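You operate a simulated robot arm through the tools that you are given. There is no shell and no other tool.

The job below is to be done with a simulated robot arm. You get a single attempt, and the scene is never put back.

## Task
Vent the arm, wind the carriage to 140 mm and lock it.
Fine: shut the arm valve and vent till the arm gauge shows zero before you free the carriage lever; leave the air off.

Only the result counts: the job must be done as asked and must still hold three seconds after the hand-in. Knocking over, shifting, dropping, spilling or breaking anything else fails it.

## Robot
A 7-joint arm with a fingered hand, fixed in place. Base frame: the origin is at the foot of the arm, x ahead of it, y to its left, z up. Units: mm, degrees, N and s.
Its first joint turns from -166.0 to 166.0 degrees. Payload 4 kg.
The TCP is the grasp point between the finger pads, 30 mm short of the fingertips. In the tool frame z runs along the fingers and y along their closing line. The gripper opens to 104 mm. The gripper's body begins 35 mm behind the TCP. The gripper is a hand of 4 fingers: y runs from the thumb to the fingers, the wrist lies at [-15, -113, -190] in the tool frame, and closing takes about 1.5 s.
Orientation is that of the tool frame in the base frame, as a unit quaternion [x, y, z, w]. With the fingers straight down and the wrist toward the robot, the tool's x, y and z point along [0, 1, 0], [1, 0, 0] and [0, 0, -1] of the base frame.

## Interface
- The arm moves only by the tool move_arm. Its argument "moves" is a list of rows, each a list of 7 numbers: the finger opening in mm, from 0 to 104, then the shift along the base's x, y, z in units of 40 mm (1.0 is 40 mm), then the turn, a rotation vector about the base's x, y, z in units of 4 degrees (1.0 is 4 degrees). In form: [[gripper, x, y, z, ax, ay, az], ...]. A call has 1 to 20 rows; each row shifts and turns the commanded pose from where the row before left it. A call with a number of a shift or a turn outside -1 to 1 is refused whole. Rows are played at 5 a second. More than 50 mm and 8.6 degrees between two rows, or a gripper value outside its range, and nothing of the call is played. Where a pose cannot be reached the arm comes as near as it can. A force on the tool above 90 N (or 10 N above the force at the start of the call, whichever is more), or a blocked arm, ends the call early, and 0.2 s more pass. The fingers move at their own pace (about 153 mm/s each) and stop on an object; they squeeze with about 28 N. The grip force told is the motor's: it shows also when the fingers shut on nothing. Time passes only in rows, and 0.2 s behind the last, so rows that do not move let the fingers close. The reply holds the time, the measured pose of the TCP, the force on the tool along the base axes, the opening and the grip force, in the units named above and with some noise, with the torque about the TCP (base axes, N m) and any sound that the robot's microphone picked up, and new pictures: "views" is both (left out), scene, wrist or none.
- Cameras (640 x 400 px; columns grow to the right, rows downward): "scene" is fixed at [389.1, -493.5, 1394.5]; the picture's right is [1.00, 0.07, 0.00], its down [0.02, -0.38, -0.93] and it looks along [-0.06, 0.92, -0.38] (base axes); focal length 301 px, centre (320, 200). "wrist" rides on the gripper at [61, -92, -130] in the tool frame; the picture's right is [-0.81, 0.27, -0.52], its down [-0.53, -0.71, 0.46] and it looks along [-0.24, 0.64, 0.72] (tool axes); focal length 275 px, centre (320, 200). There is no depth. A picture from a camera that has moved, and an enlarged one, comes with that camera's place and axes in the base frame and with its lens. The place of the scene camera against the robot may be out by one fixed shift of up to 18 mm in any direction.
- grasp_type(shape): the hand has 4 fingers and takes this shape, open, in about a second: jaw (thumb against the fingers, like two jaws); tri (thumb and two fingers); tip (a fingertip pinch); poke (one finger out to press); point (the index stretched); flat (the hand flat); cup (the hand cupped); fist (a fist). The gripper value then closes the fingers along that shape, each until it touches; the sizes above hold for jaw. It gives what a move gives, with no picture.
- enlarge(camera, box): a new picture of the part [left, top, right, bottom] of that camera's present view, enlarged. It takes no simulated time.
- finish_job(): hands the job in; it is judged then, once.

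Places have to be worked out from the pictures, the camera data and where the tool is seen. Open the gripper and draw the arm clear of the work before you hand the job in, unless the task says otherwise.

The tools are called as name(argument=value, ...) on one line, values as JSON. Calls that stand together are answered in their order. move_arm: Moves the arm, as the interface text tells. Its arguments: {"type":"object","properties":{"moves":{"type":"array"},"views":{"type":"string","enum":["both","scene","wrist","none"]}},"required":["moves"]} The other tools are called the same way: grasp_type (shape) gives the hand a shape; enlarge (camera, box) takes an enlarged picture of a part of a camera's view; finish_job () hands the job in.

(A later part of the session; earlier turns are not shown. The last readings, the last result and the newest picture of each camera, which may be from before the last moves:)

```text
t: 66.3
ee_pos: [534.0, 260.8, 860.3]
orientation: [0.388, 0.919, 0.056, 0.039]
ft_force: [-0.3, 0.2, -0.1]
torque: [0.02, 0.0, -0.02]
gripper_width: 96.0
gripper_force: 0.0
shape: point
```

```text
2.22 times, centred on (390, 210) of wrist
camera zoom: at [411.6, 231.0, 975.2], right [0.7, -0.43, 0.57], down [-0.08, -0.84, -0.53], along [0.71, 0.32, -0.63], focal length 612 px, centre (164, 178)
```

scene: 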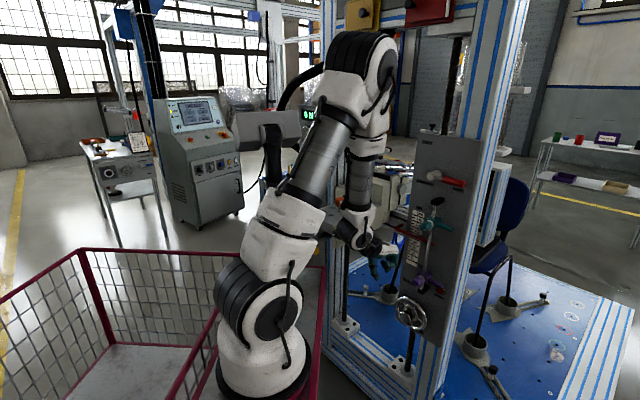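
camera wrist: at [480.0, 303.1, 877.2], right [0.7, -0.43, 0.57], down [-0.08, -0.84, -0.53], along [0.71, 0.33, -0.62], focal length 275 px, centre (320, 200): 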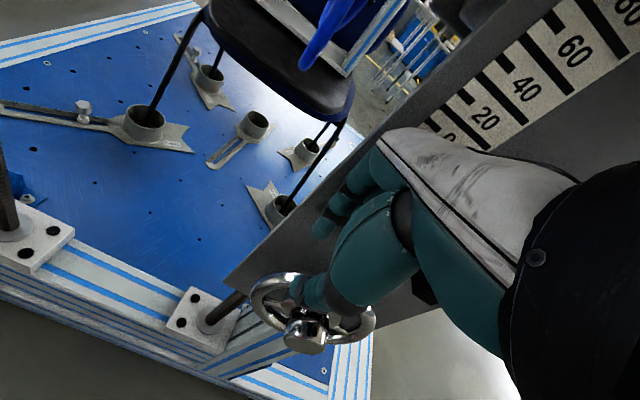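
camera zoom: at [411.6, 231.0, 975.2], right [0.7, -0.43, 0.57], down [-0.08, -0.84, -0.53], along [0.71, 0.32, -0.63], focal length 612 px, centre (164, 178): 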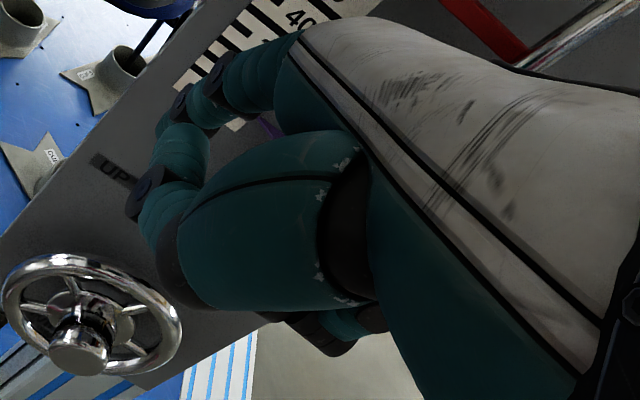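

The wheel has five spokes and a protruding centre knob; its centre refines to about (636,298,671), rim depth ≈655. The earlier straddle position was therefore already well centred on the rim. I'll return there with the tip pinch and descend onto the left side of the rim.

grasp_type(shape="tip")

move_arm(moves=[[34, 0.5, 0.55, -0.6, 0, 0, 0], [34, 0.5, 0.55, -0.6, 0, 0, 0], [34, 0.5, 0.55, -0.6, 0, 0, 0], [34, 0.17, 0.13, -0.6, 0, 0, 0], [34, 0, 0, -0.4, 0, 0, 0], [34, 0, 0, -0.4, 0, 0, 0], [34, 0, 0, 0, 0, 0, 0]], views="wrist")

enlarge(camera="wrist", box=[200, 140, 400, 340])

enlarge(camera="scene", box=[370, 230, 450, 340])

```text
t: 67.2
ee_pos: [535.1, 259.5, 859.6]
orientation: [0.388, 0.919, 0.055, 0.038]
ft_force: [-0.1, 0.1, 0.0]
torque: [0.03, 0.0, 0.02]
gripper_width: 103.6
gripper_force: 0.0
shape: tip
```

```text
t: 68.8
ee_pos: [600.6, 333.1, 733.9]
orientation: [0.387, 0.919, 0.056, 0.039]
ft_force: [0.4, -0.9, -0.1]
torque: [-0.01, -0.01, 0.03]
gripper_width: 34.0
gripper_force: 0.1
shape: tip
camera wrist: at [478.2, 302.5, 848.4], right [0.7, -0.43, 0.57], down [-0.08, -0.84, -0.53], along [0.71, 0.33, -0.62], focal length 275 px, centre (320, 200)
```

wrist: 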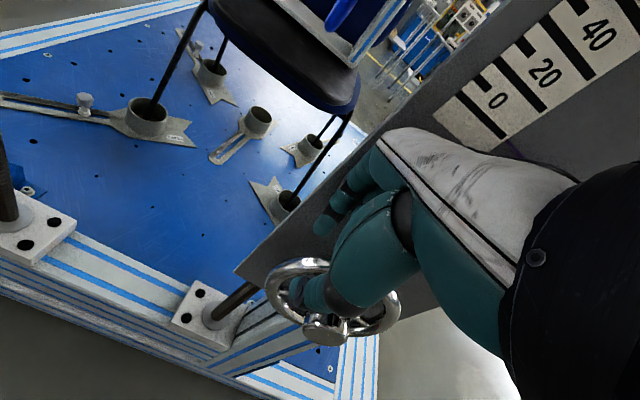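

```text
2.00 times, centred on (300, 240) of wrist
camera zoom: at [478.2, 302.5, 848.4], right [0.7, -0.43, 0.57], down [-0.08, -0.84, -0.53], along [0.71, 0.33, -0.62], focal length 551 px, centre (360, 120)
```

zoom: 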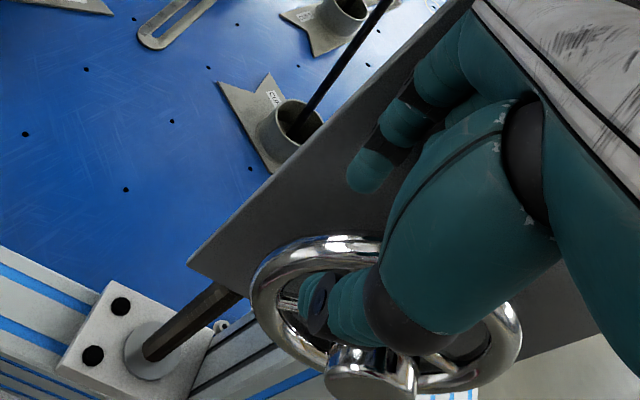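

```text
3.64 times, centred on (410, 285) of scene
camera zoom: at [389.1, -493.5, 1394.5], right [1.0, 0.07, 0.0], down [0.02, -0.38, -0.93], along [-0.06, 0.92, -0.38], focal length 1096 px, centre (-7, -109)
```

zoom: 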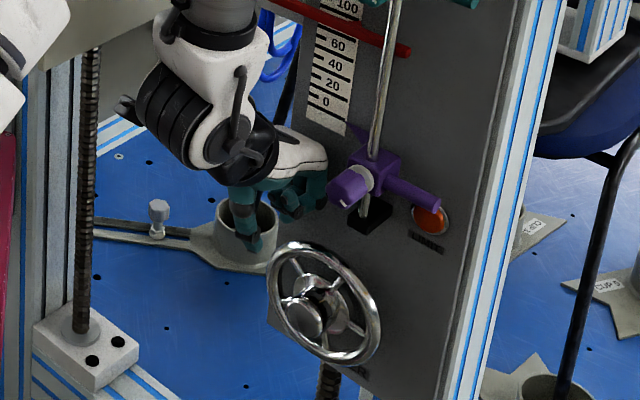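

The fingers straddle the rim's plane above its left side, slightly too far right by my estimate. I'll shift 6 mm left and descend alongside the left of the rim to about z=670.

move_arm(moves=[[34, -0.11, 0.103, 0, 0, 0, 0], [34, 0, 0, -0.4, 0, 0, 0], [34, 0, 0, -0.4, 0, 0, 0], [34, 0, 0, -0.4, 0, 0, 0], [34, 0, 0, -0.4, 0, 0, 0], [34, 0, 0, 0, 0, 0, 0]], views="wrist")

enlarge(camera="wrist", box=[200, 140, 400, 340])

enlarge(camera="scene", box=[370, 230, 450, 340])

```text
t: 70.0
ee_pos: [585.2, 352.2, 677.3]
orientation: [0.372, 0.925, 0.067, 0.034]
ft_force: [-21.2, 14.6, 20.4]
torque: [-0.41, -1.03, 0.3]
gripper_width: 34.0
gripper_force: 0.0
shape: tip
stopped in row 6: the force on the tool passed its limit at 95 N (the readings are from after the stop); the commanded pose is now the measured one
camera wrist: at [464.0, 315.8, 791.2], right [0.71, -0.42, 0.56], down [-0.05, -0.83, -0.55], along [0.7, 0.36, -0.62], focal length 275 px, centre (320, 200)
```

wrist: 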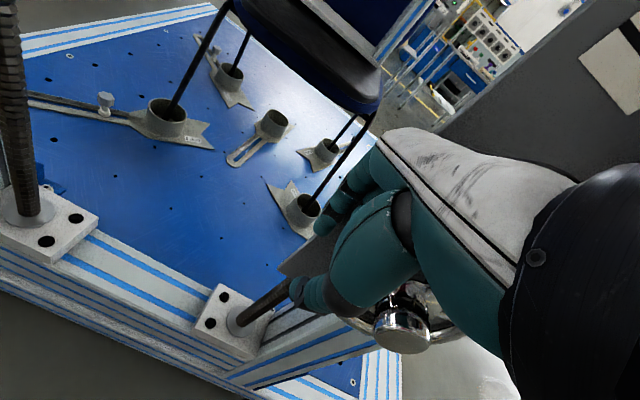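

```text
2.00 times, centred on (300, 240) of wrist
camera zoom: at [464.0, 315.8, 791.2], right [0.71, -0.42, 0.56], down [-0.05, -0.83, -0.55], along [0.7, 0.36, -0.62], focal length 551 px, centre (360, 120)
```

zoom: 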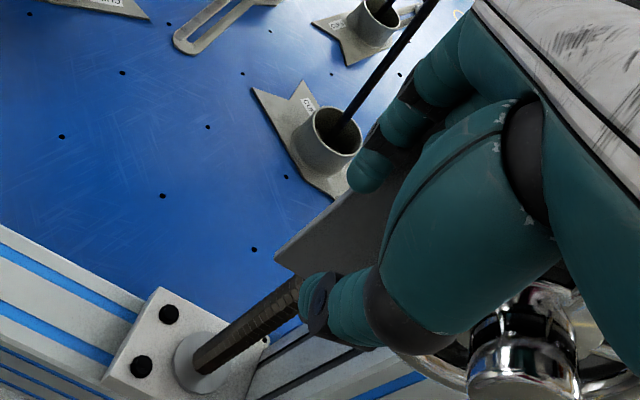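

```text
3.64 times, centred on (410, 285) of scene
camera zoom: at [389.1, -493.5, 1394.5], right [1.0, 0.07, 0.0], down [0.02, -0.38, -0.93], along [-0.06, 0.92, -0.38], focal length 1096 px, centre (-7, -109)
```

zoom: 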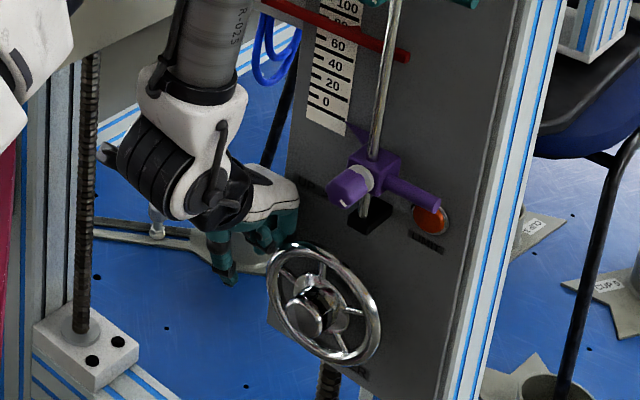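

The folded fingers landed on the rim and the hand slid off to the left at the force limit, and the wheel looks undisturbed. I'll retreat up and back to free space, then try rolling the hand half a turn about the palm axis so a finger can point forward into the spokes.

move_arm(moves=[[34, 0, 0, 0.5, 0, 0, 0], [34, 0, 0, 0.9, 0, 0, 0], [34, 0, 0, 0.9, 0, 0, 0], [34, -0.3, -0.4, 0.8, 0, 0, 0], [34, -0.5, -0.6, 0.5, 0, 0, 0], [34, -0.4, -0.75, 0.5, 0, 0, 0], [34, -0.2, -0.75, 0.5, 0, 0, 0], [34, 0, 0, 0, 0, 0, 0]])

enlarge(camera="scene", box=[390, 280, 430, 340])

```text
t: 71.8
ee_pos: [541.3, 259.7, 856.6]
orientation: [0.376, 0.924, 0.064, 0.034]
ft_force: [-0.9, 0.8, 0.0]
torque: [-0.01, -0.04, -0.03]
gripper_width: 34.1
gripper_force: 0.1
shape: tip
out of reach, approached as far as the arm can: row 7
camera wrist: at [419.3, 224.0, 971.8], right [0.71, -0.42, 0.56], down [-0.06, -0.84, -0.55], along [0.7, 0.35, -0.62], focal length 275 px, centre (320, 200)
```

scene: 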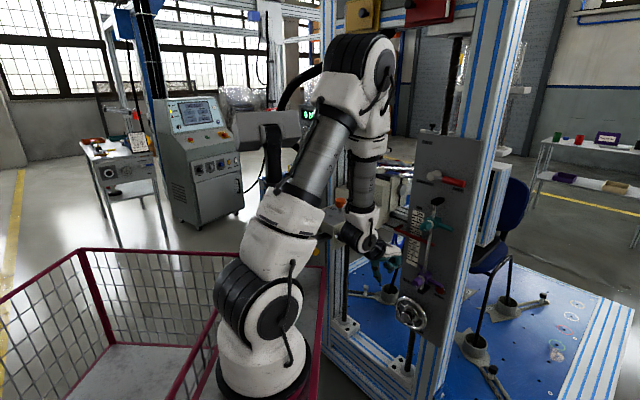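
wrist: 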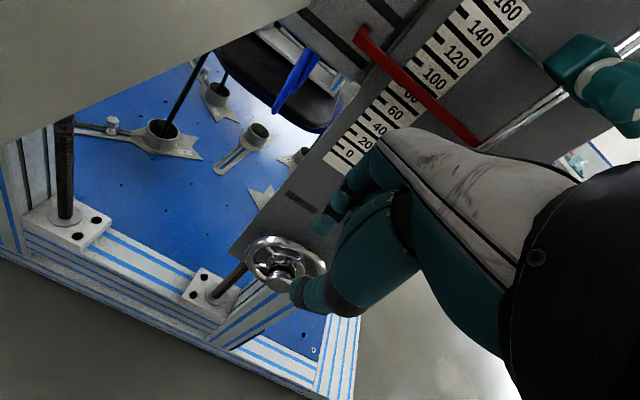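

```text
6.67 times, centred on (410, 310) of scene
camera zoom: at [389.1, -493.5, 1394.5], right [1.0, 0.07, 0.0], down [0.02, -0.38, -0.93], along [-0.06, 0.92, -0.38], focal length 2008 px, centre (-280, -533)
```

zoom: 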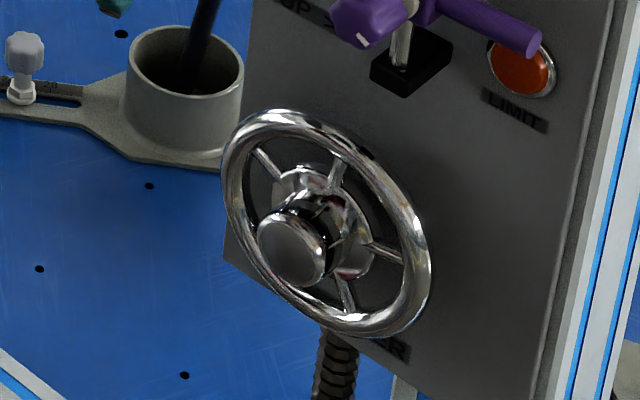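

The wheel moved back only slightly and seems free to turn. I'll take the poke shape and roll the hand about its palm axis, keeping the TCP fixed, and see whether the wrist allows it.

grasp_type(shape="poke")

move_arm(moves=[[104, 0, 0, 0, 0.478, 0.586, -0.932], [104, 0, 0, 0, 0.478, 0.586, -0.932], [104, 0, 0, 0, 0.478, 0.586, -0.932], [104, 0, 0, 0, 0.478, 0.586, -0.932], [104, 0, 0, 0, 0.478, 0.586, -0.932], [104, 0, 0, 0, 0.478, 0.586, -0.932], [104, 0, 0, 0, 0.478, 0.586, -0.932], [104, 0, 0, 0, 0.478, 0.586, -0.932], [104, 0, 0, 0, 0, 0, 0]])

```text
t: 72.8
ee_pos: [541.0, 259.0, 856.7]
orientation: [0.377, 0.923, 0.064, 0.035]
ft_force: [0.1, 0.4, -0.1]
torque: [0.0, -0.01, 0.01]
gripper_width: 0.1
gripper_force: 0.1
shape: poke
```

```text
t: 74.8
ee_pos: [540.6, 257.9, 857.8]
orientation: [0.606, 0.773, 0.113, -0.148]
ft_force: [0.3, 0.8, -0.2]
torque: [-0.02, 0.01, 0.03]
gripper_width: 0.0
gripper_force: 0.0
shape: poke
camera wrist: at [449.9, 246.1, 1002.0], right [0.49, -0.85, 0.18], down [-0.62, -0.49, -0.61], along [0.61, 0.19, -0.77], focal length 275 px, centre (320, 200)
```

scene: 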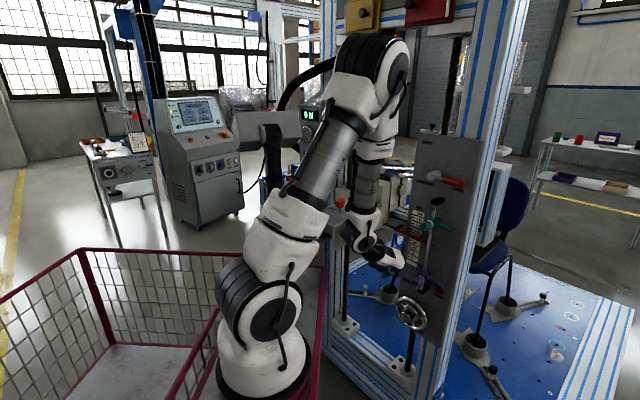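
wrist: 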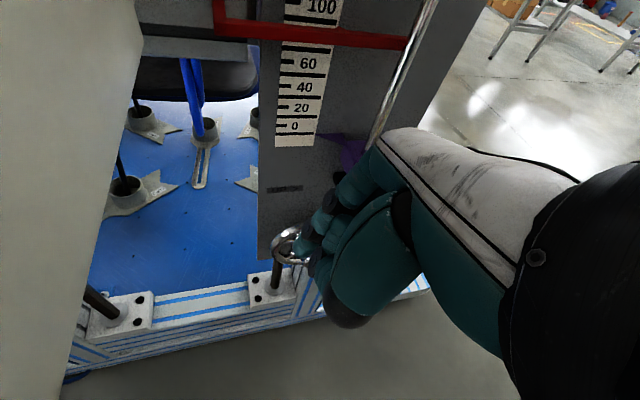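

The roll works so far (about 38°) with no limit reported. I'll continue rolling.

move_arm(moves=[[104, 0, 0, 0, 0.478, 0.586, -0.932], [104, 0, 0, 0, 0.478, 0.586, -0.932], [104, 0, 0, 0, 0.478, 0.586, -0.932], [104, 0, 0, 0, 0.478, 0.586, -0.932], [104, 0, 0, 0, 0.478, 0.586, -0.932], [104, 0, 0, 0, 0.478, 0.586, -0.932], [104, 0, 0, 0, 0.478, 0.586, -0.932], [104, 0, 0, 0, 0.478, 0.586, -0.932], [104, 0, 0, 0, 0.478, 0.586, -0.932], [104, 0, 0, 0, 0.478, 0.586, -0.932], [104, 0, 0, 0, 0.478, 0.586, -0.932], [104, 0, 0, 0, 0.478, 0.586, -0.932], [104, 0, 0, 0, 0.478, 0.586, -0.932], [104, 0, 0, 0, 0.478, 0.586, -0.932], [104, 0, 0, 0, 0, 0, 0]])

```text
t: 78.0
ee_pos: [540.2, 258.7, 859.0]
orientation: [0.835, 0.318, 0.165, -0.417]
ft_force: [-0.1, -0.5, -0.2]
torque: [-0.02, 0.01, -0.04]
gripper_width: 0.1
gripper_force: 0.1
shape: poke
camera wrist: at [523.2, 219.8, 1023.9], right [-0.42, -0.86, -0.29], down [-0.87, 0.48, -0.14], along [0.26, 0.19, -0.95], focal length 275 px, centre (320, 200)
```

scene: 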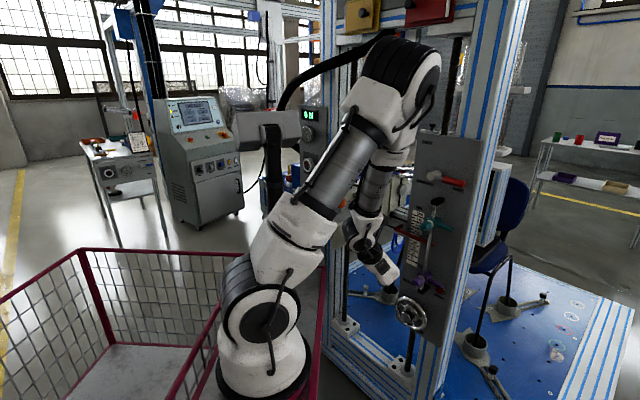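
wrist: 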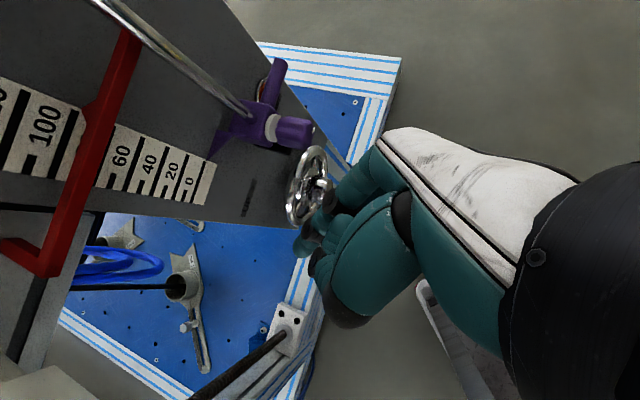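

Roll is at about 106° with no trouble. I'll finish to about 178°.

move_arm(moves=[[104, 0, 0, 0, 0.478, 0.586, -0.932], [104, 0, 0, 0, 0.478, 0.586, -0.932], [104, 0, 0, 0, 0.478, 0.586, -0.932], [104, 0, 0, 0, 0.478, 0.586, -0.932], [104, 0, 0, 0, 0.478, 0.586, -0.932], [104, 0, 0, 0, 0.478, 0.586, -0.932], [104, 0, 0, 0, 0.478, 0.586, -0.932], [104, 0, 0, 0, 0.478, 0.586, -0.932], [104, 0, 0, 0, 0.478, 0.586, -0.932], [104, 0, 0, 0, 0.478, 0.586, -0.932], [104, 0, 0, 0, 0.478, 0.586, -0.932], [104, 0, 0, 0, 0.478, 0.586, -0.932], [104, 0, 0, 0, 0.478, 0.586, -0.932], [104, 0, 0, 0, 0.478, 0.586, -0.932], [104, 0, 0, 0, 0.478, 0.586, -0.932], [104, 0, 0, 0, 0, 0, 0]])

enlarge(camera="wrist", box=[180, 80, 400, 300])

```text
t: 81.3
ee_pos: [538.7, 259.5, 859.5]
orientation: [0.771, -0.282, 0.158, -0.549]
ft_force: [0.4, -1.0, -0.2]
torque: [-0.03, -0.01, 0.04]
gripper_width: 0.0
gripper_force: 0.1
shape: poke
camera wrist: at [539.5, 145.0, 985.4], right [-1.0, 0.04, -0.02], down [0.02, 0.84, 0.54], along [0.04, 0.54, -0.84], focal length 275 px, centre (320, 200)
```

scene: 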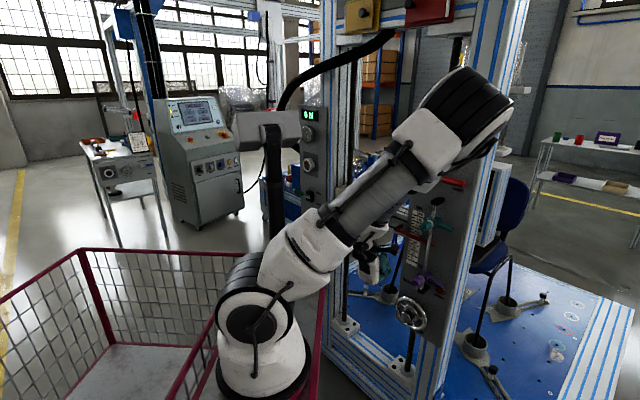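
wrist: 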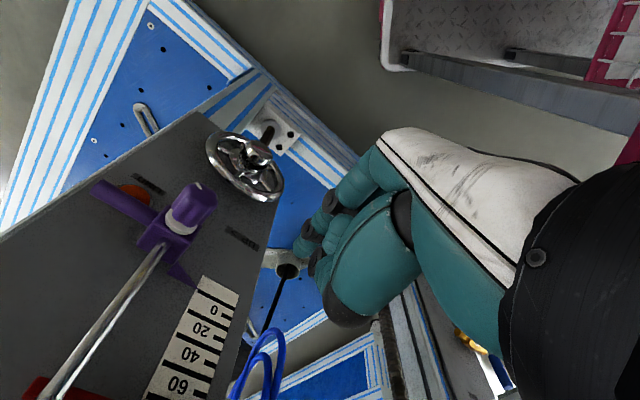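

```text
1.82 times, centred on (290, 190) of wrist
camera zoom: at [539.5, 145.0, 985.4], right [-1.0, 0.04, -0.02], down [0.02, 0.84, 0.54], along [0.04, 0.54, -0.84], focal length 500 px, centre (374, 218)
```

zoom: 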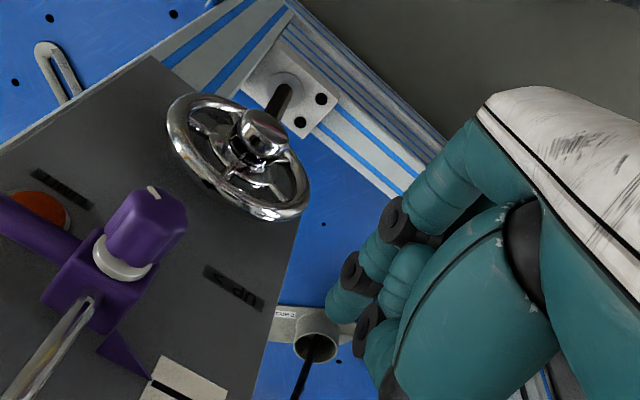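

The half-turn roll succeeded: the fingers now point forward and slightly down at the wheel, with the elbow out to the free right side. Wrist-only triangulation puts the wheel centre near (653,303,650). I'll zoom in to get the spoke angles and gaps.

enlarge(camera="wrist", box=[195, 120, 295, 210])

enlarge(camera="scene", box=[330, 60, 540, 340])

```text
4.44 times, centred on (245, 165) of wrist
camera zoom: at [539.5, 145.0, 985.4], right [-1.0, 0.04, -0.02], down [0.02, 0.84, 0.54], along [0.04, 0.54, -0.84], focal length 1224 px, centre (653, 356)
```

zoom: 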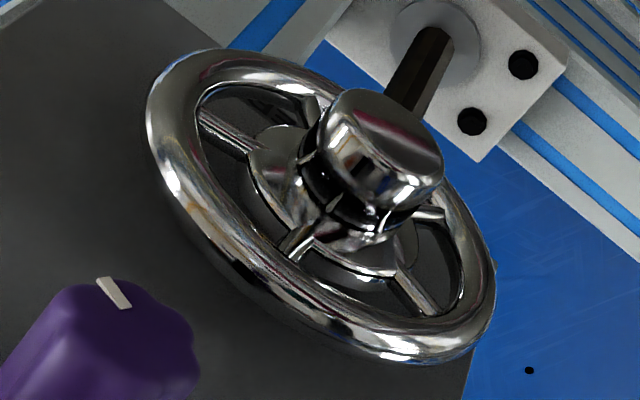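

```text
1.43 times, centred on (435, 200) of scene
camera zoom: at [389.1, -493.5, 1394.5], right [1.0, 0.07, 0.0], down [0.02, -0.38, -0.93], along [-0.06, 0.92, -0.38], focal length 430 px, centre (156, 200)
```

zoom: 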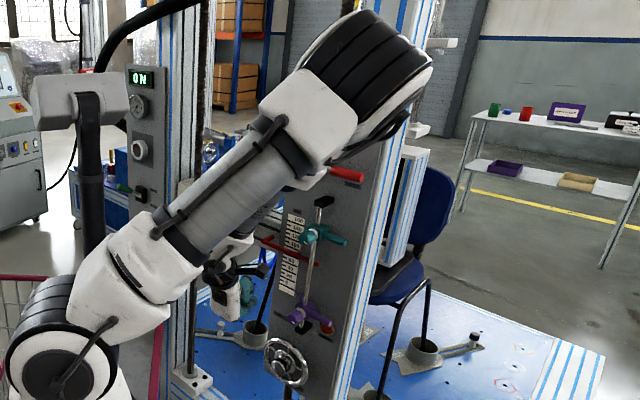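

The spokes sit at about 4°, 76°, 148°, 220° and 292° (measured counter-clockwise from right). I'll put the index in the left gap (about 182°) and push that spoke up and over the top in 72° strokes. First I'll lower to a pre-entry point left of the knob with a small yaw correction.

move_arm(moves=[[104, 0, 0, -0.8, 0, 0, -0.95], [104, 0, 0, -0.9, 0, 0, -0.95], [104, 0, 0, -0.9, 0, 0, 0], [104, 0.1, 0.1, -0.9, 0, 0, 0], [104, 0.3, 0.27, -0.8, 0, 0, 0], [104, 0.405, 0.35, -0.64, 0, 0, 0], [104, 0, 0, 0, 0, 0, 0]])

enlarge(camera="wrist", box=[200, 120, 380, 300])

enlarge(camera="scene", box=[370, 230, 450, 340])

```text
t: 83.0
ee_pos: [571.8, 288.1, 659.0]
orientation: [0.75, -0.332, 0.195, -0.537]
ft_force: [-1.0, 0.2, 0.9]
torque: [0.01, 0.02, 0.0]
gripper_width: 0.0
gripper_force: 0.0
shape: poke
camera wrist: at [557.0, 175.2, 786.7], right [-0.99, 0.17, -0.03], down [0.13, 0.83, 0.54], along [0.11, 0.53, -0.84], focal length 275 px, centre (320, 200)
```

scene: 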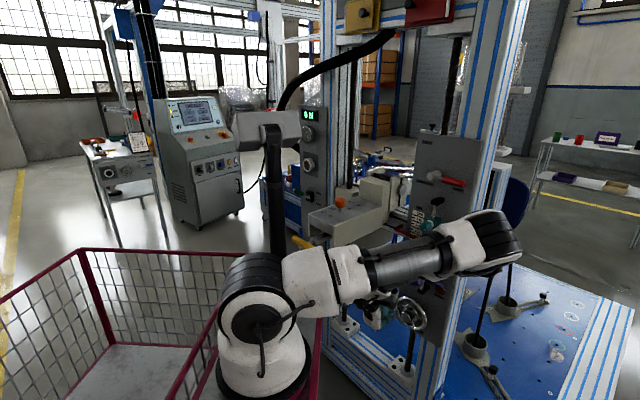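
wrist: 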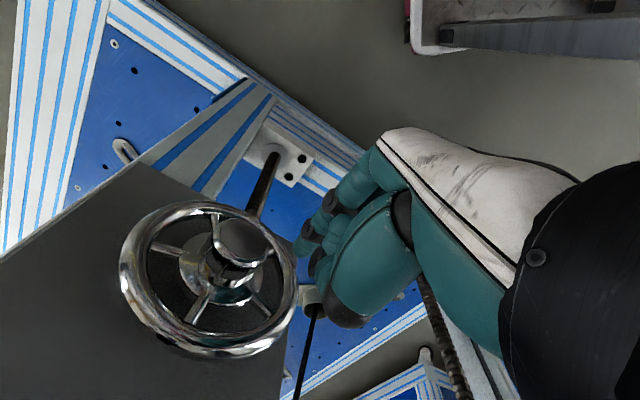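

```text
2.22 times, centred on (290, 210) of wrist
camera zoom: at [557.0, 175.2, 786.7], right [-0.99, 0.17, -0.03], down [0.13, 0.83, 0.54], along [0.11, 0.53, -0.84], focal length 612 px, centre (387, 178)
```

zoom: 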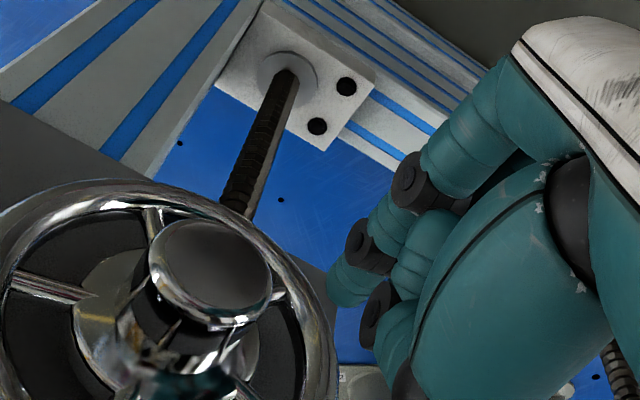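

```text
3.64 times, centred on (410, 285) of scene
camera zoom: at [389.1, -493.5, 1394.5], right [1.0, 0.07, 0.0], down [0.02, -0.38, -0.93], along [-0.06, 0.92, -0.38], focal length 1096 px, centre (-7, -109)
```

zoom: 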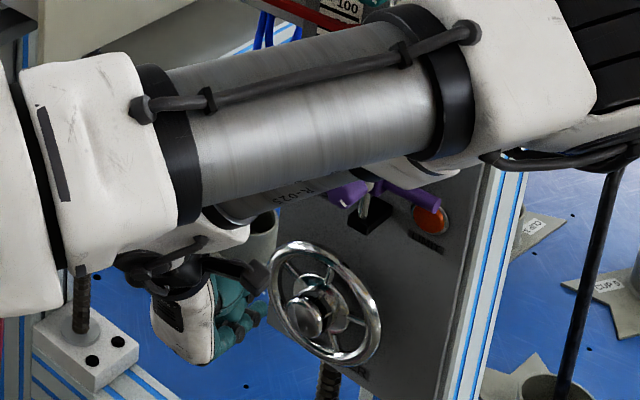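

Circle-fitting in this close view gives the wheel centre at a=261, z=652, rim depth 670 and radius 57, with spokes at about 9°, 81°, 153°, 225° and 297°. My fingertip is already at about 189° in the free left gap, so I'll insert it straight in.

move_arm(moves=[[104, 0.216, 0.312, 0, 0, 0, 0], [104, 0.259, 0.271, 0, 0, 0, 0], [104, 0.207, 0.217, 0, 0, 0, 0], [104, 0, 0, 0, 0, 0, 0]], views="wrist")

enlarge(camera="wrist", box=[200, 140, 380, 320])

```text
t: 83.9
ee_pos: [589.6, 312.1, 654.3]
orientation: [0.759, -0.335, 0.188, -0.526]
ft_force: [-20.7, -28.8, 0.2]
torque: [-0.1, 0.04, 0.13]
gripper_width: 0.0
gripper_force: 0.1
shape: poke
stopped in row 4: the force on the tool passed its limit at 93 N (the readings are from after the stop); the commanded pose is now the measured one
camera wrist: at [578.2, 201.8, 783.6], right [-0.99, 0.16, 0.0], down [0.14, 0.84, 0.52], along [0.09, 0.52, -0.85], focal length 275 px, centre (320, 200)
```

wrist: 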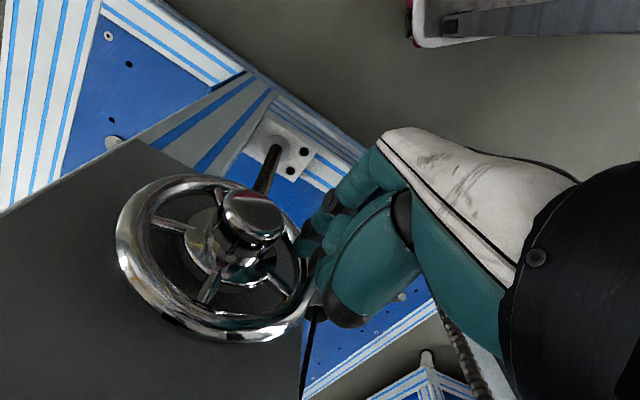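

```text
2.22 times, centred on (290, 230) of wrist
camera zoom: at [578.2, 201.8, 783.6], right [-0.99, 0.16, 0.0], down [0.14, 0.84, 0.52], along [0.09, 0.52, -0.85], focal length 612 px, centre (387, 133)
```

zoom: 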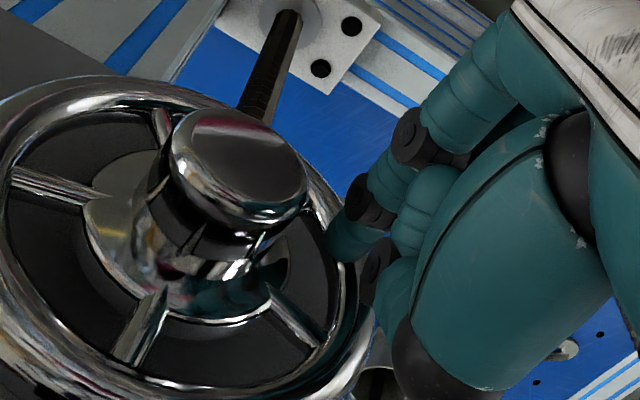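

The fingertip struck the rim's front (force limit), so it sits too far out from the wheel centre. I'll back out 15 mm, shift inward and up a little, and try again more gently.

move_arm(moves=[[104, -0.3, -0.31, 0, 0, 0, 0], [104, 0.11, -0.104, 0.2, -0.25, 0.25, 0], [104, 0, 0, 0, 0, 0, 0]], views="none")

enlarge(camera="wrist", box=[230, 180, 350, 300])

```text
t: 84.7
ee_pos: [584.7, 298.0, 663.6]
orientation: [0.762, -0.338, 0.187, -0.52]
ft_force: [-0.5, 0.3, -0.4]
torque: [0.02, 0.01, -0.01]
gripper_width: 0.0
gripper_force: 0.2
shape: poke
```

```text
3.33 times, centred on (290, 240) of wrist
camera zoom: at [575.5, 189.1, 794.4], right [-0.99, 0.17, 0.0], down [0.14, 0.85, 0.51], along [0.08, 0.51, -0.86], focal length 918 px, centre (420, 67)
```

zoom: 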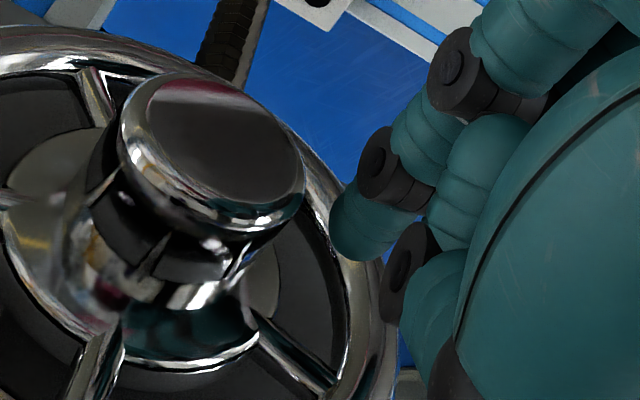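

I tilted the finger slightly the wrong way, so I'll raise it about 14° to make it more horizontal and then re-check its alignment with the gap.

move_arm(moves=[[104, -0.17, -0.18, 0, 0.72, -0.69, 0], [104, 0, 0, 0, 0.72, -0.69, 0], [104, 0, 0, 0, 0.72, -0.69, 0], [104, 0, 0, 0, 0.36, -0.345, 0], [104, 0, 0, 0, 0, 0, 0]], views="scene")

enlarge(camera="wrist", box=[200, 180, 360, 320])

```text
t: 85.9
ee_pos: [578.9, 289.4, 663.3]
orientation: [0.696, -0.308, 0.219, -0.611]
ft_force: [0.2, -0.3, 1.3]
torque: [-0.01, -0.01, 0.04]
gripper_width: 0.0
gripper_force: 0.0
shape: poke
```

scene: 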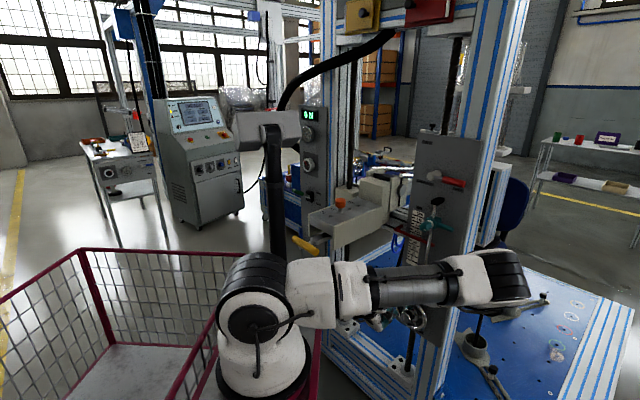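

```text
2.86 times, centred on (280, 250) of wrist
camera zoom: at [547.9, 160.5, 770.2], right [-0.98, 0.18, -0.13], down [0.04, 0.74, 0.67], along [0.22, 0.65, -0.73], focal length 786 px, centre (434, 57)
```

zoom: 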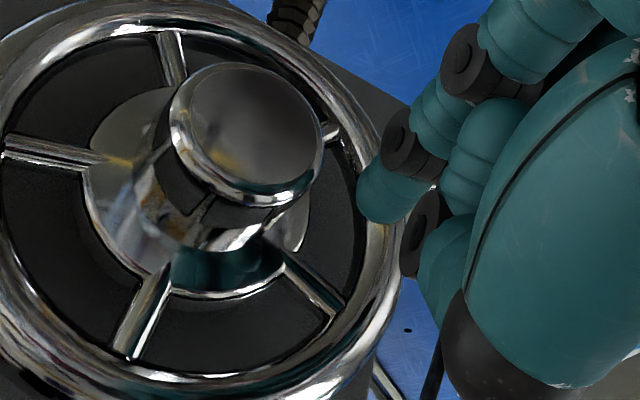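

The finger is now almost horizontal (9° down). Spokes have shifted to about 17°, 89°, 161°, 233° and 305°, so the free gap centre is near 190–197°. I'll drop the tip about 13 mm, shift slightly left, and insert in small steps.

move_arm(moves=[[104, -0.054, 0.052, -0.325, 0, 0, 0], [104, 0.138, 0.145, 0, 0, 0, 0], [104, 0.138, 0.145, 0, 0, 0, 0], [104, 0, 0, 0, 0, 0, 0]], views="none")

enlarge(camera="wrist", box=[200, 180, 360, 320])

```text
t: 86.9
ee_pos: [587.9, 304.3, 649.6]
orientation: [0.695, -0.307, 0.219, -0.611]
ft_force: [-0.4, -0.5, -0.1]
torque: [0.0, 0.01, 0.02]
gripper_width: 0.0
gripper_force: 0.0
shape: poke
```

```text
2.86 times, centred on (280, 250) of wrist
camera zoom: at [557.1, 174.1, 757.2], right [-0.98, 0.18, -0.13], down [0.04, 0.74, 0.67], along [0.22, 0.65, -0.73], focal length 786 px, centre (434, 57)
```

zoom: 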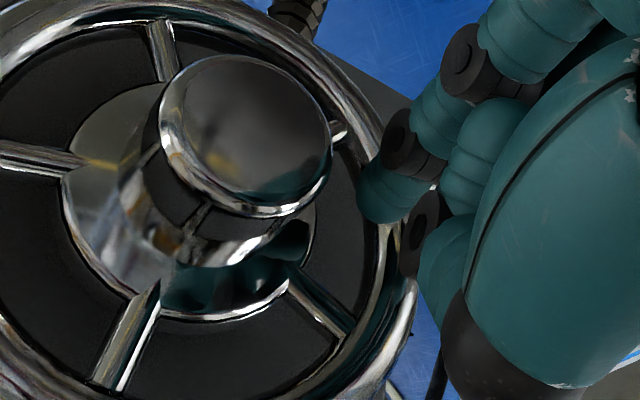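

There's no contact yet and the tip lines up with the dark gap. I'll advance another 16 mm gently.

move_arm(moves=[[104, 0.069, 0.072, 0, 0, 0, 0], [104, 0.069, 0.072, 0, 0, 0, 0], [104, 0.069, 0.072, 0, 0, 0, 0], [104, 0.069, 0.072, 0, 0, 0, 0], [104, 0, 0, 0, 0, 0, 0]], views="none")

enlarge(camera="wrist", box=[220, 190, 340, 310])

```text
t: 88.0
ee_pos: [590.5, 308.4, 644.3]
orientation: [0.704, -0.311, 0.213, -0.602]
ft_force: [-23.0, -32.5, 2.3]
torque: [-0.05, 0.08, -0.06]
gripper_width: 0.1
gripper_force: 0.1
shape: poke
stopped in row 5: the force on the tool passed its limit at 95 N (the readings are from after the stop); the commanded pose is now the measured one
```

```text
3.33 times, centred on (280, 250) of wrist
camera zoom: at [562.7, 181.3, 753.4], right [-0.98, 0.17, -0.11], down [0.06, 0.75, 0.65], along [0.2, 0.63, -0.75], focal length 918 px, centre (453, 33)
```

zoom: 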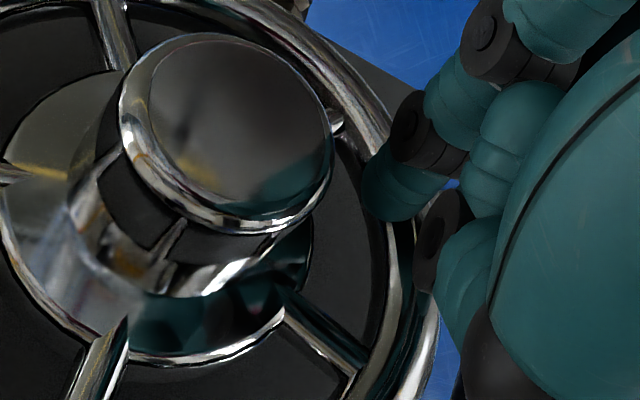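

It's blocked again at the same depth, and the picture shows the fingertip overlapping the rim's inner edge. I'll back off 12 mm, shift about 7 mm toward the wheel centre, and try once more.

move_arm(moves=[[104, -0.207, -0.217, 0, 0, 0, 0], [104, 0.13, -0.124, 0.17, 0.25, -0.24, 0], [104, 0.104, 0.108, 0, 0, 0, 0], [104, 0.104, 0.108, 0, 0, 0, 0], [104, 0, 0, 0, 0, 0, 0]], views="none")

enlarge(camera="wrist", box=[220, 190, 340, 310])

```text
t: 89.2
ee_pos: [596.4, 302.5, 652.2]
orientation: [0.696, -0.309, 0.218, -0.611]
ft_force: [-31.8, -50.6, 2.4]
torque: [-0.17, 0.06, -0.26]
gripper_width: 0.2
gripper_force: 0.0
shape: poke
```

```text
3.33 times, centred on (280, 250) of wrist
camera zoom: at [566.2, 173.9, 758.3], right [-0.98, 0.18, -0.13], down [0.05, 0.74, 0.67], along [0.21, 0.65, -0.73], focal length 918 px, centre (453, 33)
```

zoom: 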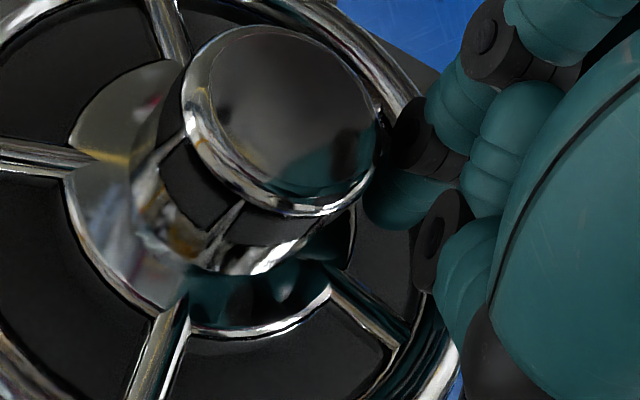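

It stops at the same depth even though the finger now sits between knob and rim, so the tip may already be at the spoke plane, pressing the hub flange. I'll ease back 4 mm and try moving up along the arc to see if the spoke engages.

move_arm(moves=[[104, -0.07, -0.072, 0, 0, 0, 0], [104, 0, 0, 0.125, 0, 0, 0], [104, 0, 0, 0.125, 0, 0, 0], [104, 0, 0, 0.125, 0, 0, 0], [104, 0, 0, 0.125, 0, 0, 0], [104, 0, 0, 0, 0, 0, 0]], views="none")

enlarge(camera="wrist", box=[200, 180, 360, 320])

```text
t: 90.6
ee_pos: [595.9, 303.4, 671.5]
orientation: [0.694, -0.308, 0.219, -0.613]
ft_force: [-14.1, -21.7, -2.1]
torque: [-0.07, 0.02, 0.02]
gripper_width: 0.0
gripper_force: 0.1
shape: poke
```

```text
2.86 times, centred on (280, 250) of wrist
camera zoom: at [565.5, 172.7, 778.2], right [-0.97, 0.18, -0.13], down [0.04, 0.74, 0.67], along [0.22, 0.65, -0.73], focal length 786 px, centre (434, 57)
```

zoom: 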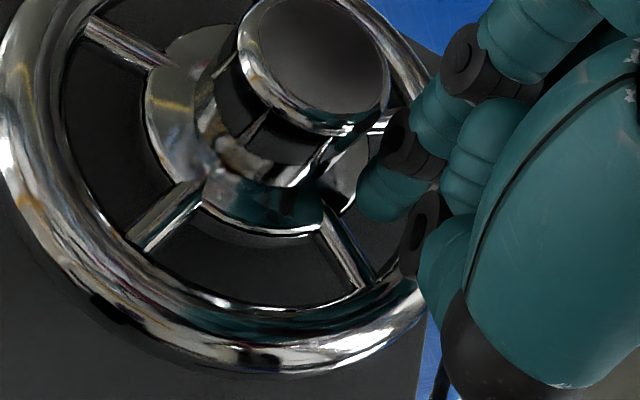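

It works: moving up turned the wheel about 21° clockwise with little force. I'll continue the finger along the arc over the top to about 72°.

move_arm(moves=[[104, 0.072, -0.069, 0.17, 0, 0, 0], [104, 0.096, -0.092, 0.1475, 0, 0, 0], [104, 0.116, -0.111, 0.1175, 0, 0, 0], [104, 0.132, -0.126, 0.08, 0, 0, 0], [104, 0.139, -0.133, 0.0425, 0, 0, 0], [104, 0.145, -0.138, 0, 0, 0, 0], [104, 0.139, -0.133, -0.0425, 0, 0, 0], [104, 0, 0, 0, 0, 0, 0]], views="wrist")

enlarge(camera="wrist", box=[180, 160, 360, 340])

enlarge(camera="scene", box=[395, 190, 455, 250])

```text
t: 92.4
ee_pos: [630.5, 269.3, 693.5]
orientation: [0.694, -0.308, 0.22, -0.613]
ft_force: [-18.4, -19.5, 6.7]
torque: [-0.16, 0.24, -0.21]
gripper_width: 0.1
gripper_force: 0.0
shape: poke
camera wrist: at [598.8, 139.7, 799.5], right [-0.97, 0.18, -0.13], down [0.04, 0.74, 0.67], along [0.22, 0.65, -0.73], focal length 275 px, centre (320, 200)
```

wrist: 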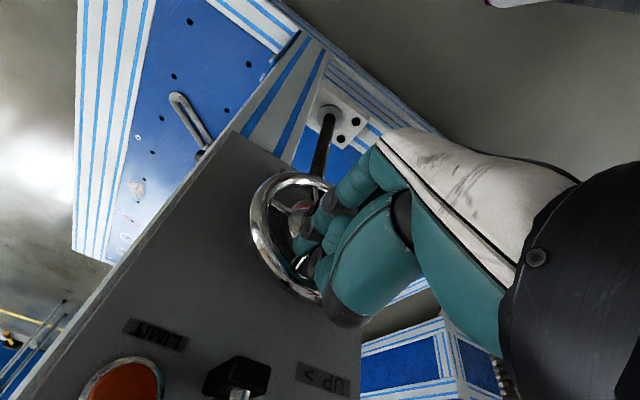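

```text
2.22 times, centred on (270, 250) of wrist
camera zoom: at [598.8, 139.7, 799.5], right [-0.97, 0.18, -0.13], down [0.04, 0.74, 0.67], along [0.22, 0.65, -0.73], focal length 612 px, centre (431, 89)
```

zoom: 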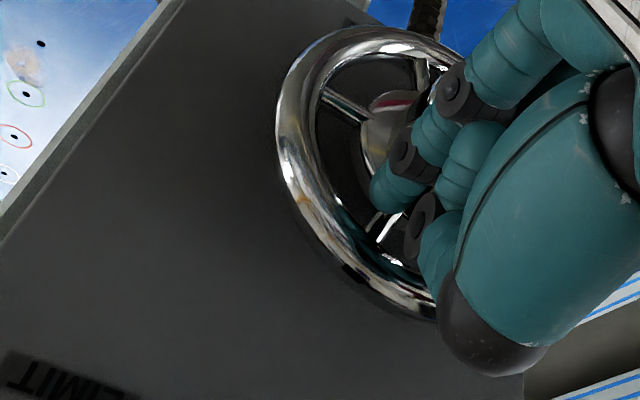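

```text
6.67 times, centred on (425, 220) of scene
camera zoom: at [389.1, -493.5, 1394.5], right [1.0, 0.07, 0.0], down [0.02, -0.38, -0.93], along [-0.06, 0.92, -0.38], focal length 2008 px, centre (-380, 67)
```

zoom: 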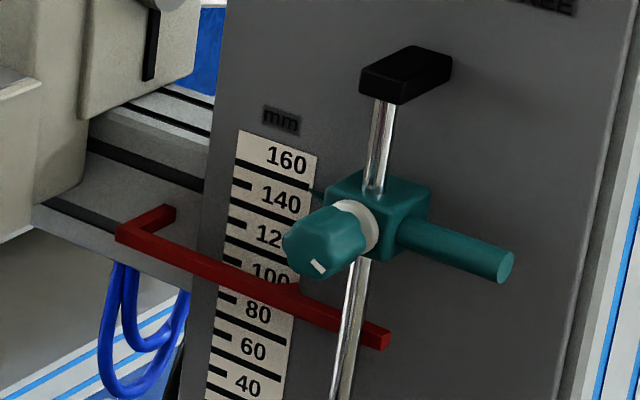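

The wheel turned about 90° and the red pointer has clearly climbed, so the drive is coarse. I'll zoom on the scale to read the pointer accurately.

enlarge(camera="scene", box=[408, 218, 438, 248])

enlarge(camera="scene", box=[405, 205, 435, 235])

enlarge(camera="scene", box=[380, 200, 460, 340])

```text
13.33 times, centred on (423, 233) of scene
camera zoom: at [389.1, -493.5, 1394.5], right [1.0, 0.07, 0.0], down [0.02, -0.38, -0.93], along [-0.06, 0.92, -0.38], focal length 4017 px, centre (-1053, -240)
```

zoom: 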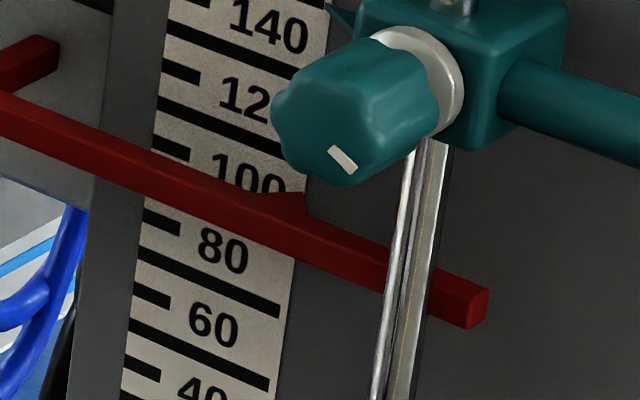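

```text
13.33 times, centred on (420, 220) of scene
camera zoom: at [389.1, -493.5, 1394.5], right [1.0, 0.07, 0.0], down [0.02, -0.38, -0.93], along [-0.06, 0.92, -0.38], focal length 4017 px, centre (-1013, -67)
```

zoom: 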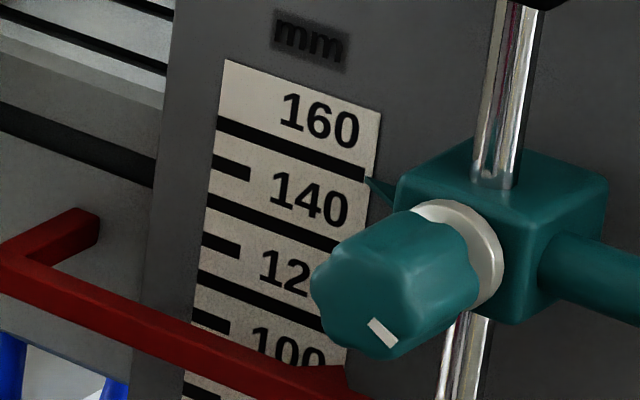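

```text
2.86 times, centred on (420, 270) of scene
camera zoom: at [389.1, -493.5, 1394.5], right [1.0, 0.07, 0.0], down [0.02, -0.38, -0.93], along [-0.06, 0.92, -0.38], focal length 861 px, centre (34, 0)
```

zoom: 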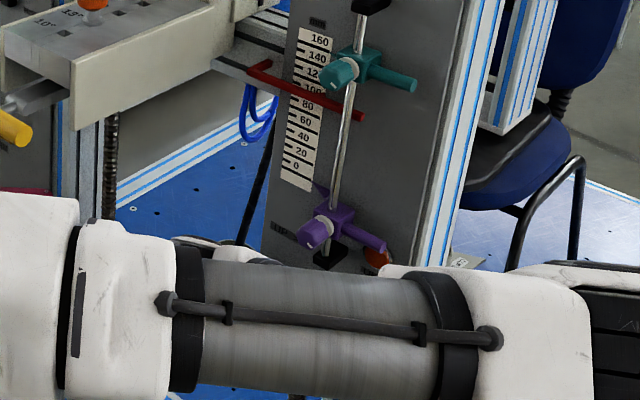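

The reading rose from about 100 to about 113, so roughly 140–160° more is needed. The finger seems to be driving partly by pressing on the hub face. I'll back out, return along the left side and press in again for another stroke.

move_arm(moves=[[104, -0.345, -0.362, 0, 0, 0, 0], [104, -0.86, 0.822, 0, 0, 0, 0], [104, 0, 0, -1.0, 0, 0, 0], [104, 0.173, 0.181, -0.03, 0, 0, 0], [104, 0.138, 0.145, 0, 0, 0, 0], [104, 0, 0, 0, 0, 0, 0]], views="none")

enlarge(camera="wrist", box=[200, 180, 360, 320])

enlarge(camera="scene", box=[408, 218, 438, 248])

```text
t: 93.8
ee_pos: [592.8, 304.7, 651.4]
orientation: [0.694, -0.308, 0.219, -0.613]
ft_force: [0.4, 0.4, 0.4]
torque: [0.02, 0.01, -0.02]
gripper_width: 0.0
gripper_force: 0.1
shape: poke
```

```text
2.86 times, centred on (280, 250) of wrist
camera zoom: at [562.9, 173.0, 757.8], right [-0.98, 0.18, -0.13], down [0.04, 0.74, 0.67], along [0.22, 0.65, -0.73], focal length 786 px, centre (434, 57)
```

zoom: 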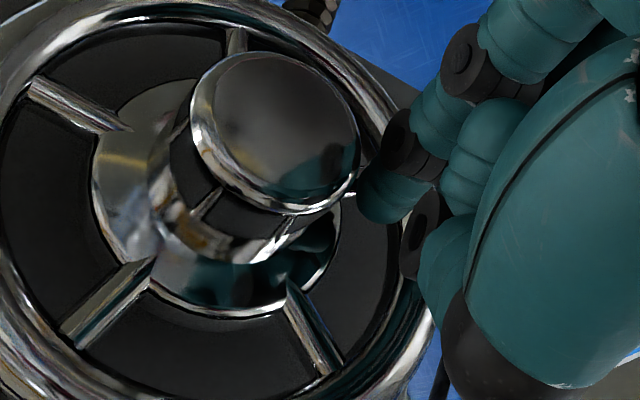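

```text
13.33 times, centred on (423, 233) of scene
camera zoom: at [389.1, -493.5, 1394.5], right [1.0, 0.07, 0.0], down [0.02, -0.38, -0.93], along [-0.06, 0.92, -0.38], focal length 4017 px, centre (-1053, -240)
```

zoom: 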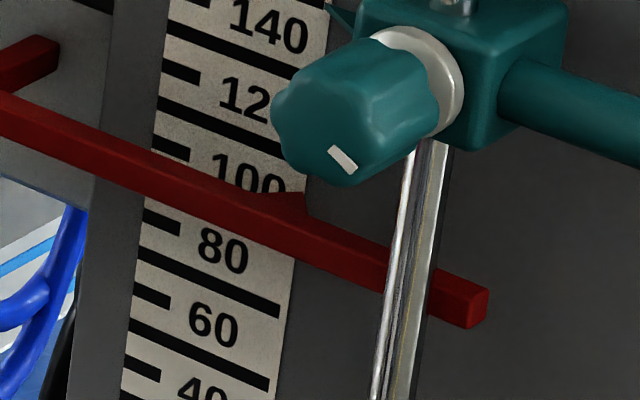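

The wheel holds its position and the finger is clear of contact at about 188°, in the middle of the gap between spokes at 140° and 212°. I'll advance further in small steps to seat the tip deeper.

move_arm(moves=[[104, 0.069, 0.072, 0, 0, 0, 0], [104, 0.052, 0.054, 0, 0, 0, 0], [104, 0, 0, 0, 0, 0, 0]], views="none")

enlarge(camera="wrist", box=[200, 180, 360, 320])

```text
t: 94.6
ee_pos: [594.6, 305.4, 649.3]
orientation: [0.696, -0.308, 0.216, -0.611]
ft_force: [-38.1, -47.2, 1.3]
torque: [-0.24, 0.12, 0.03]
gripper_width: 0.0
gripper_force: 0.1
shape: poke
```

```text
2.86 times, centred on (280, 250) of wrist
camera zoom: at [565.4, 174.9, 757.4], right [-0.98, 0.17, -0.13], down [0.05, 0.74, 0.67], along [0.21, 0.65, -0.73], focal length 786 px, centre (434, 57)
```

zoom: 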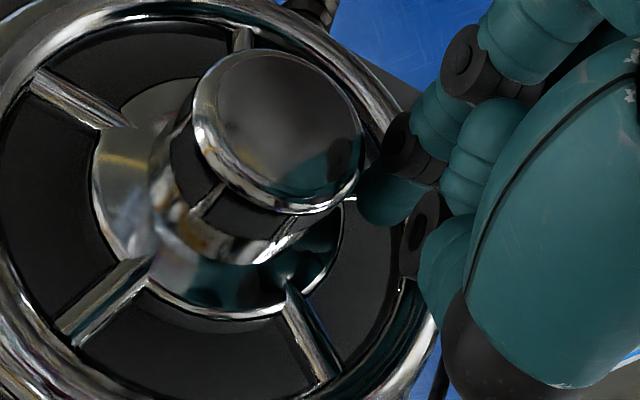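

I'm in contact again with about 60 N at the same depth, so the finger is too wide for the gap and drives by friction on the wheel, which worked before. I'll ease the pressure slightly and drag along the arc from 192° to 96°, then check the pointer.

move_arm(moves=[[104, -0.03, -0.031, 0, 0, 0, 0], [104, -0.014, 0.014, 0.1925, 0, 0, 0], [104, 0.014, -0.014, 0.1925, 0, 0, 0], [104, 0.043, -0.041, 0.1825, 0, 0, 0], [104, 0.071, -0.067, 0.1675, 0, 0, 0], [104, 0.092, -0.088, 0.145, 0, 0, 0], [104, 0.114, -0.109, 0.1125, 0, 0, 0], [104, 0.128, -0.123, 0.08, 0, 0, 0], [104, 0.136, -0.13, 0.04, 0, 0, 0], [104, 0, 0, 0, 0, 0, 0]], views="none")

enlarge(camera="wrist", box=[190, 170, 350, 320])

enlarge(camera="scene", box=[408, 212, 438, 242])

```text
t: 96.8
ee_pos: [616.5, 284.0, 695.4]
orientation: [0.695, -0.308, 0.217, -0.612]
ft_force: [-49.3, -41.2, 2.5]
torque: [-0.14, 0.49, 0.18]
gripper_width: 0.3
gripper_force: 0.0
shape: poke
```

```text
2.67 times, centred on (270, 245) of wrist
camera zoom: at [587.1, 152.7, 802.8], right [-0.98, 0.17, -0.13], down [0.04, 0.74, 0.67], along [0.21, 0.65, -0.73], focal length 734 px, centre (453, 80)
```

zoom: 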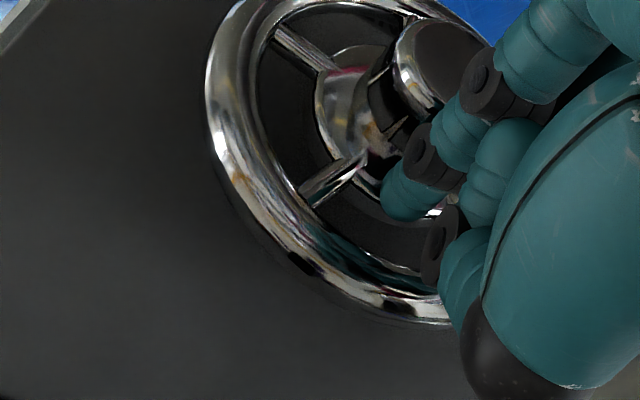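

```text
13.33 times, centred on (423, 227) of scene
camera zoom: at [389.1, -493.5, 1394.5], right [1.0, 0.07, 0.0], down [0.02, -0.38, -0.93], along [-0.06, 0.92, -0.38], focal length 4017 px, centre (-1053, -160)
```

zoom: 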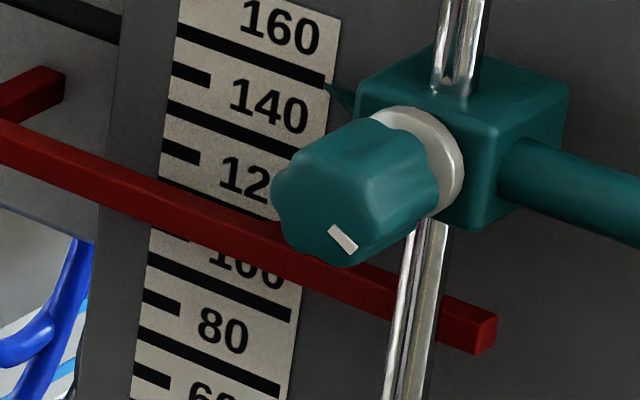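

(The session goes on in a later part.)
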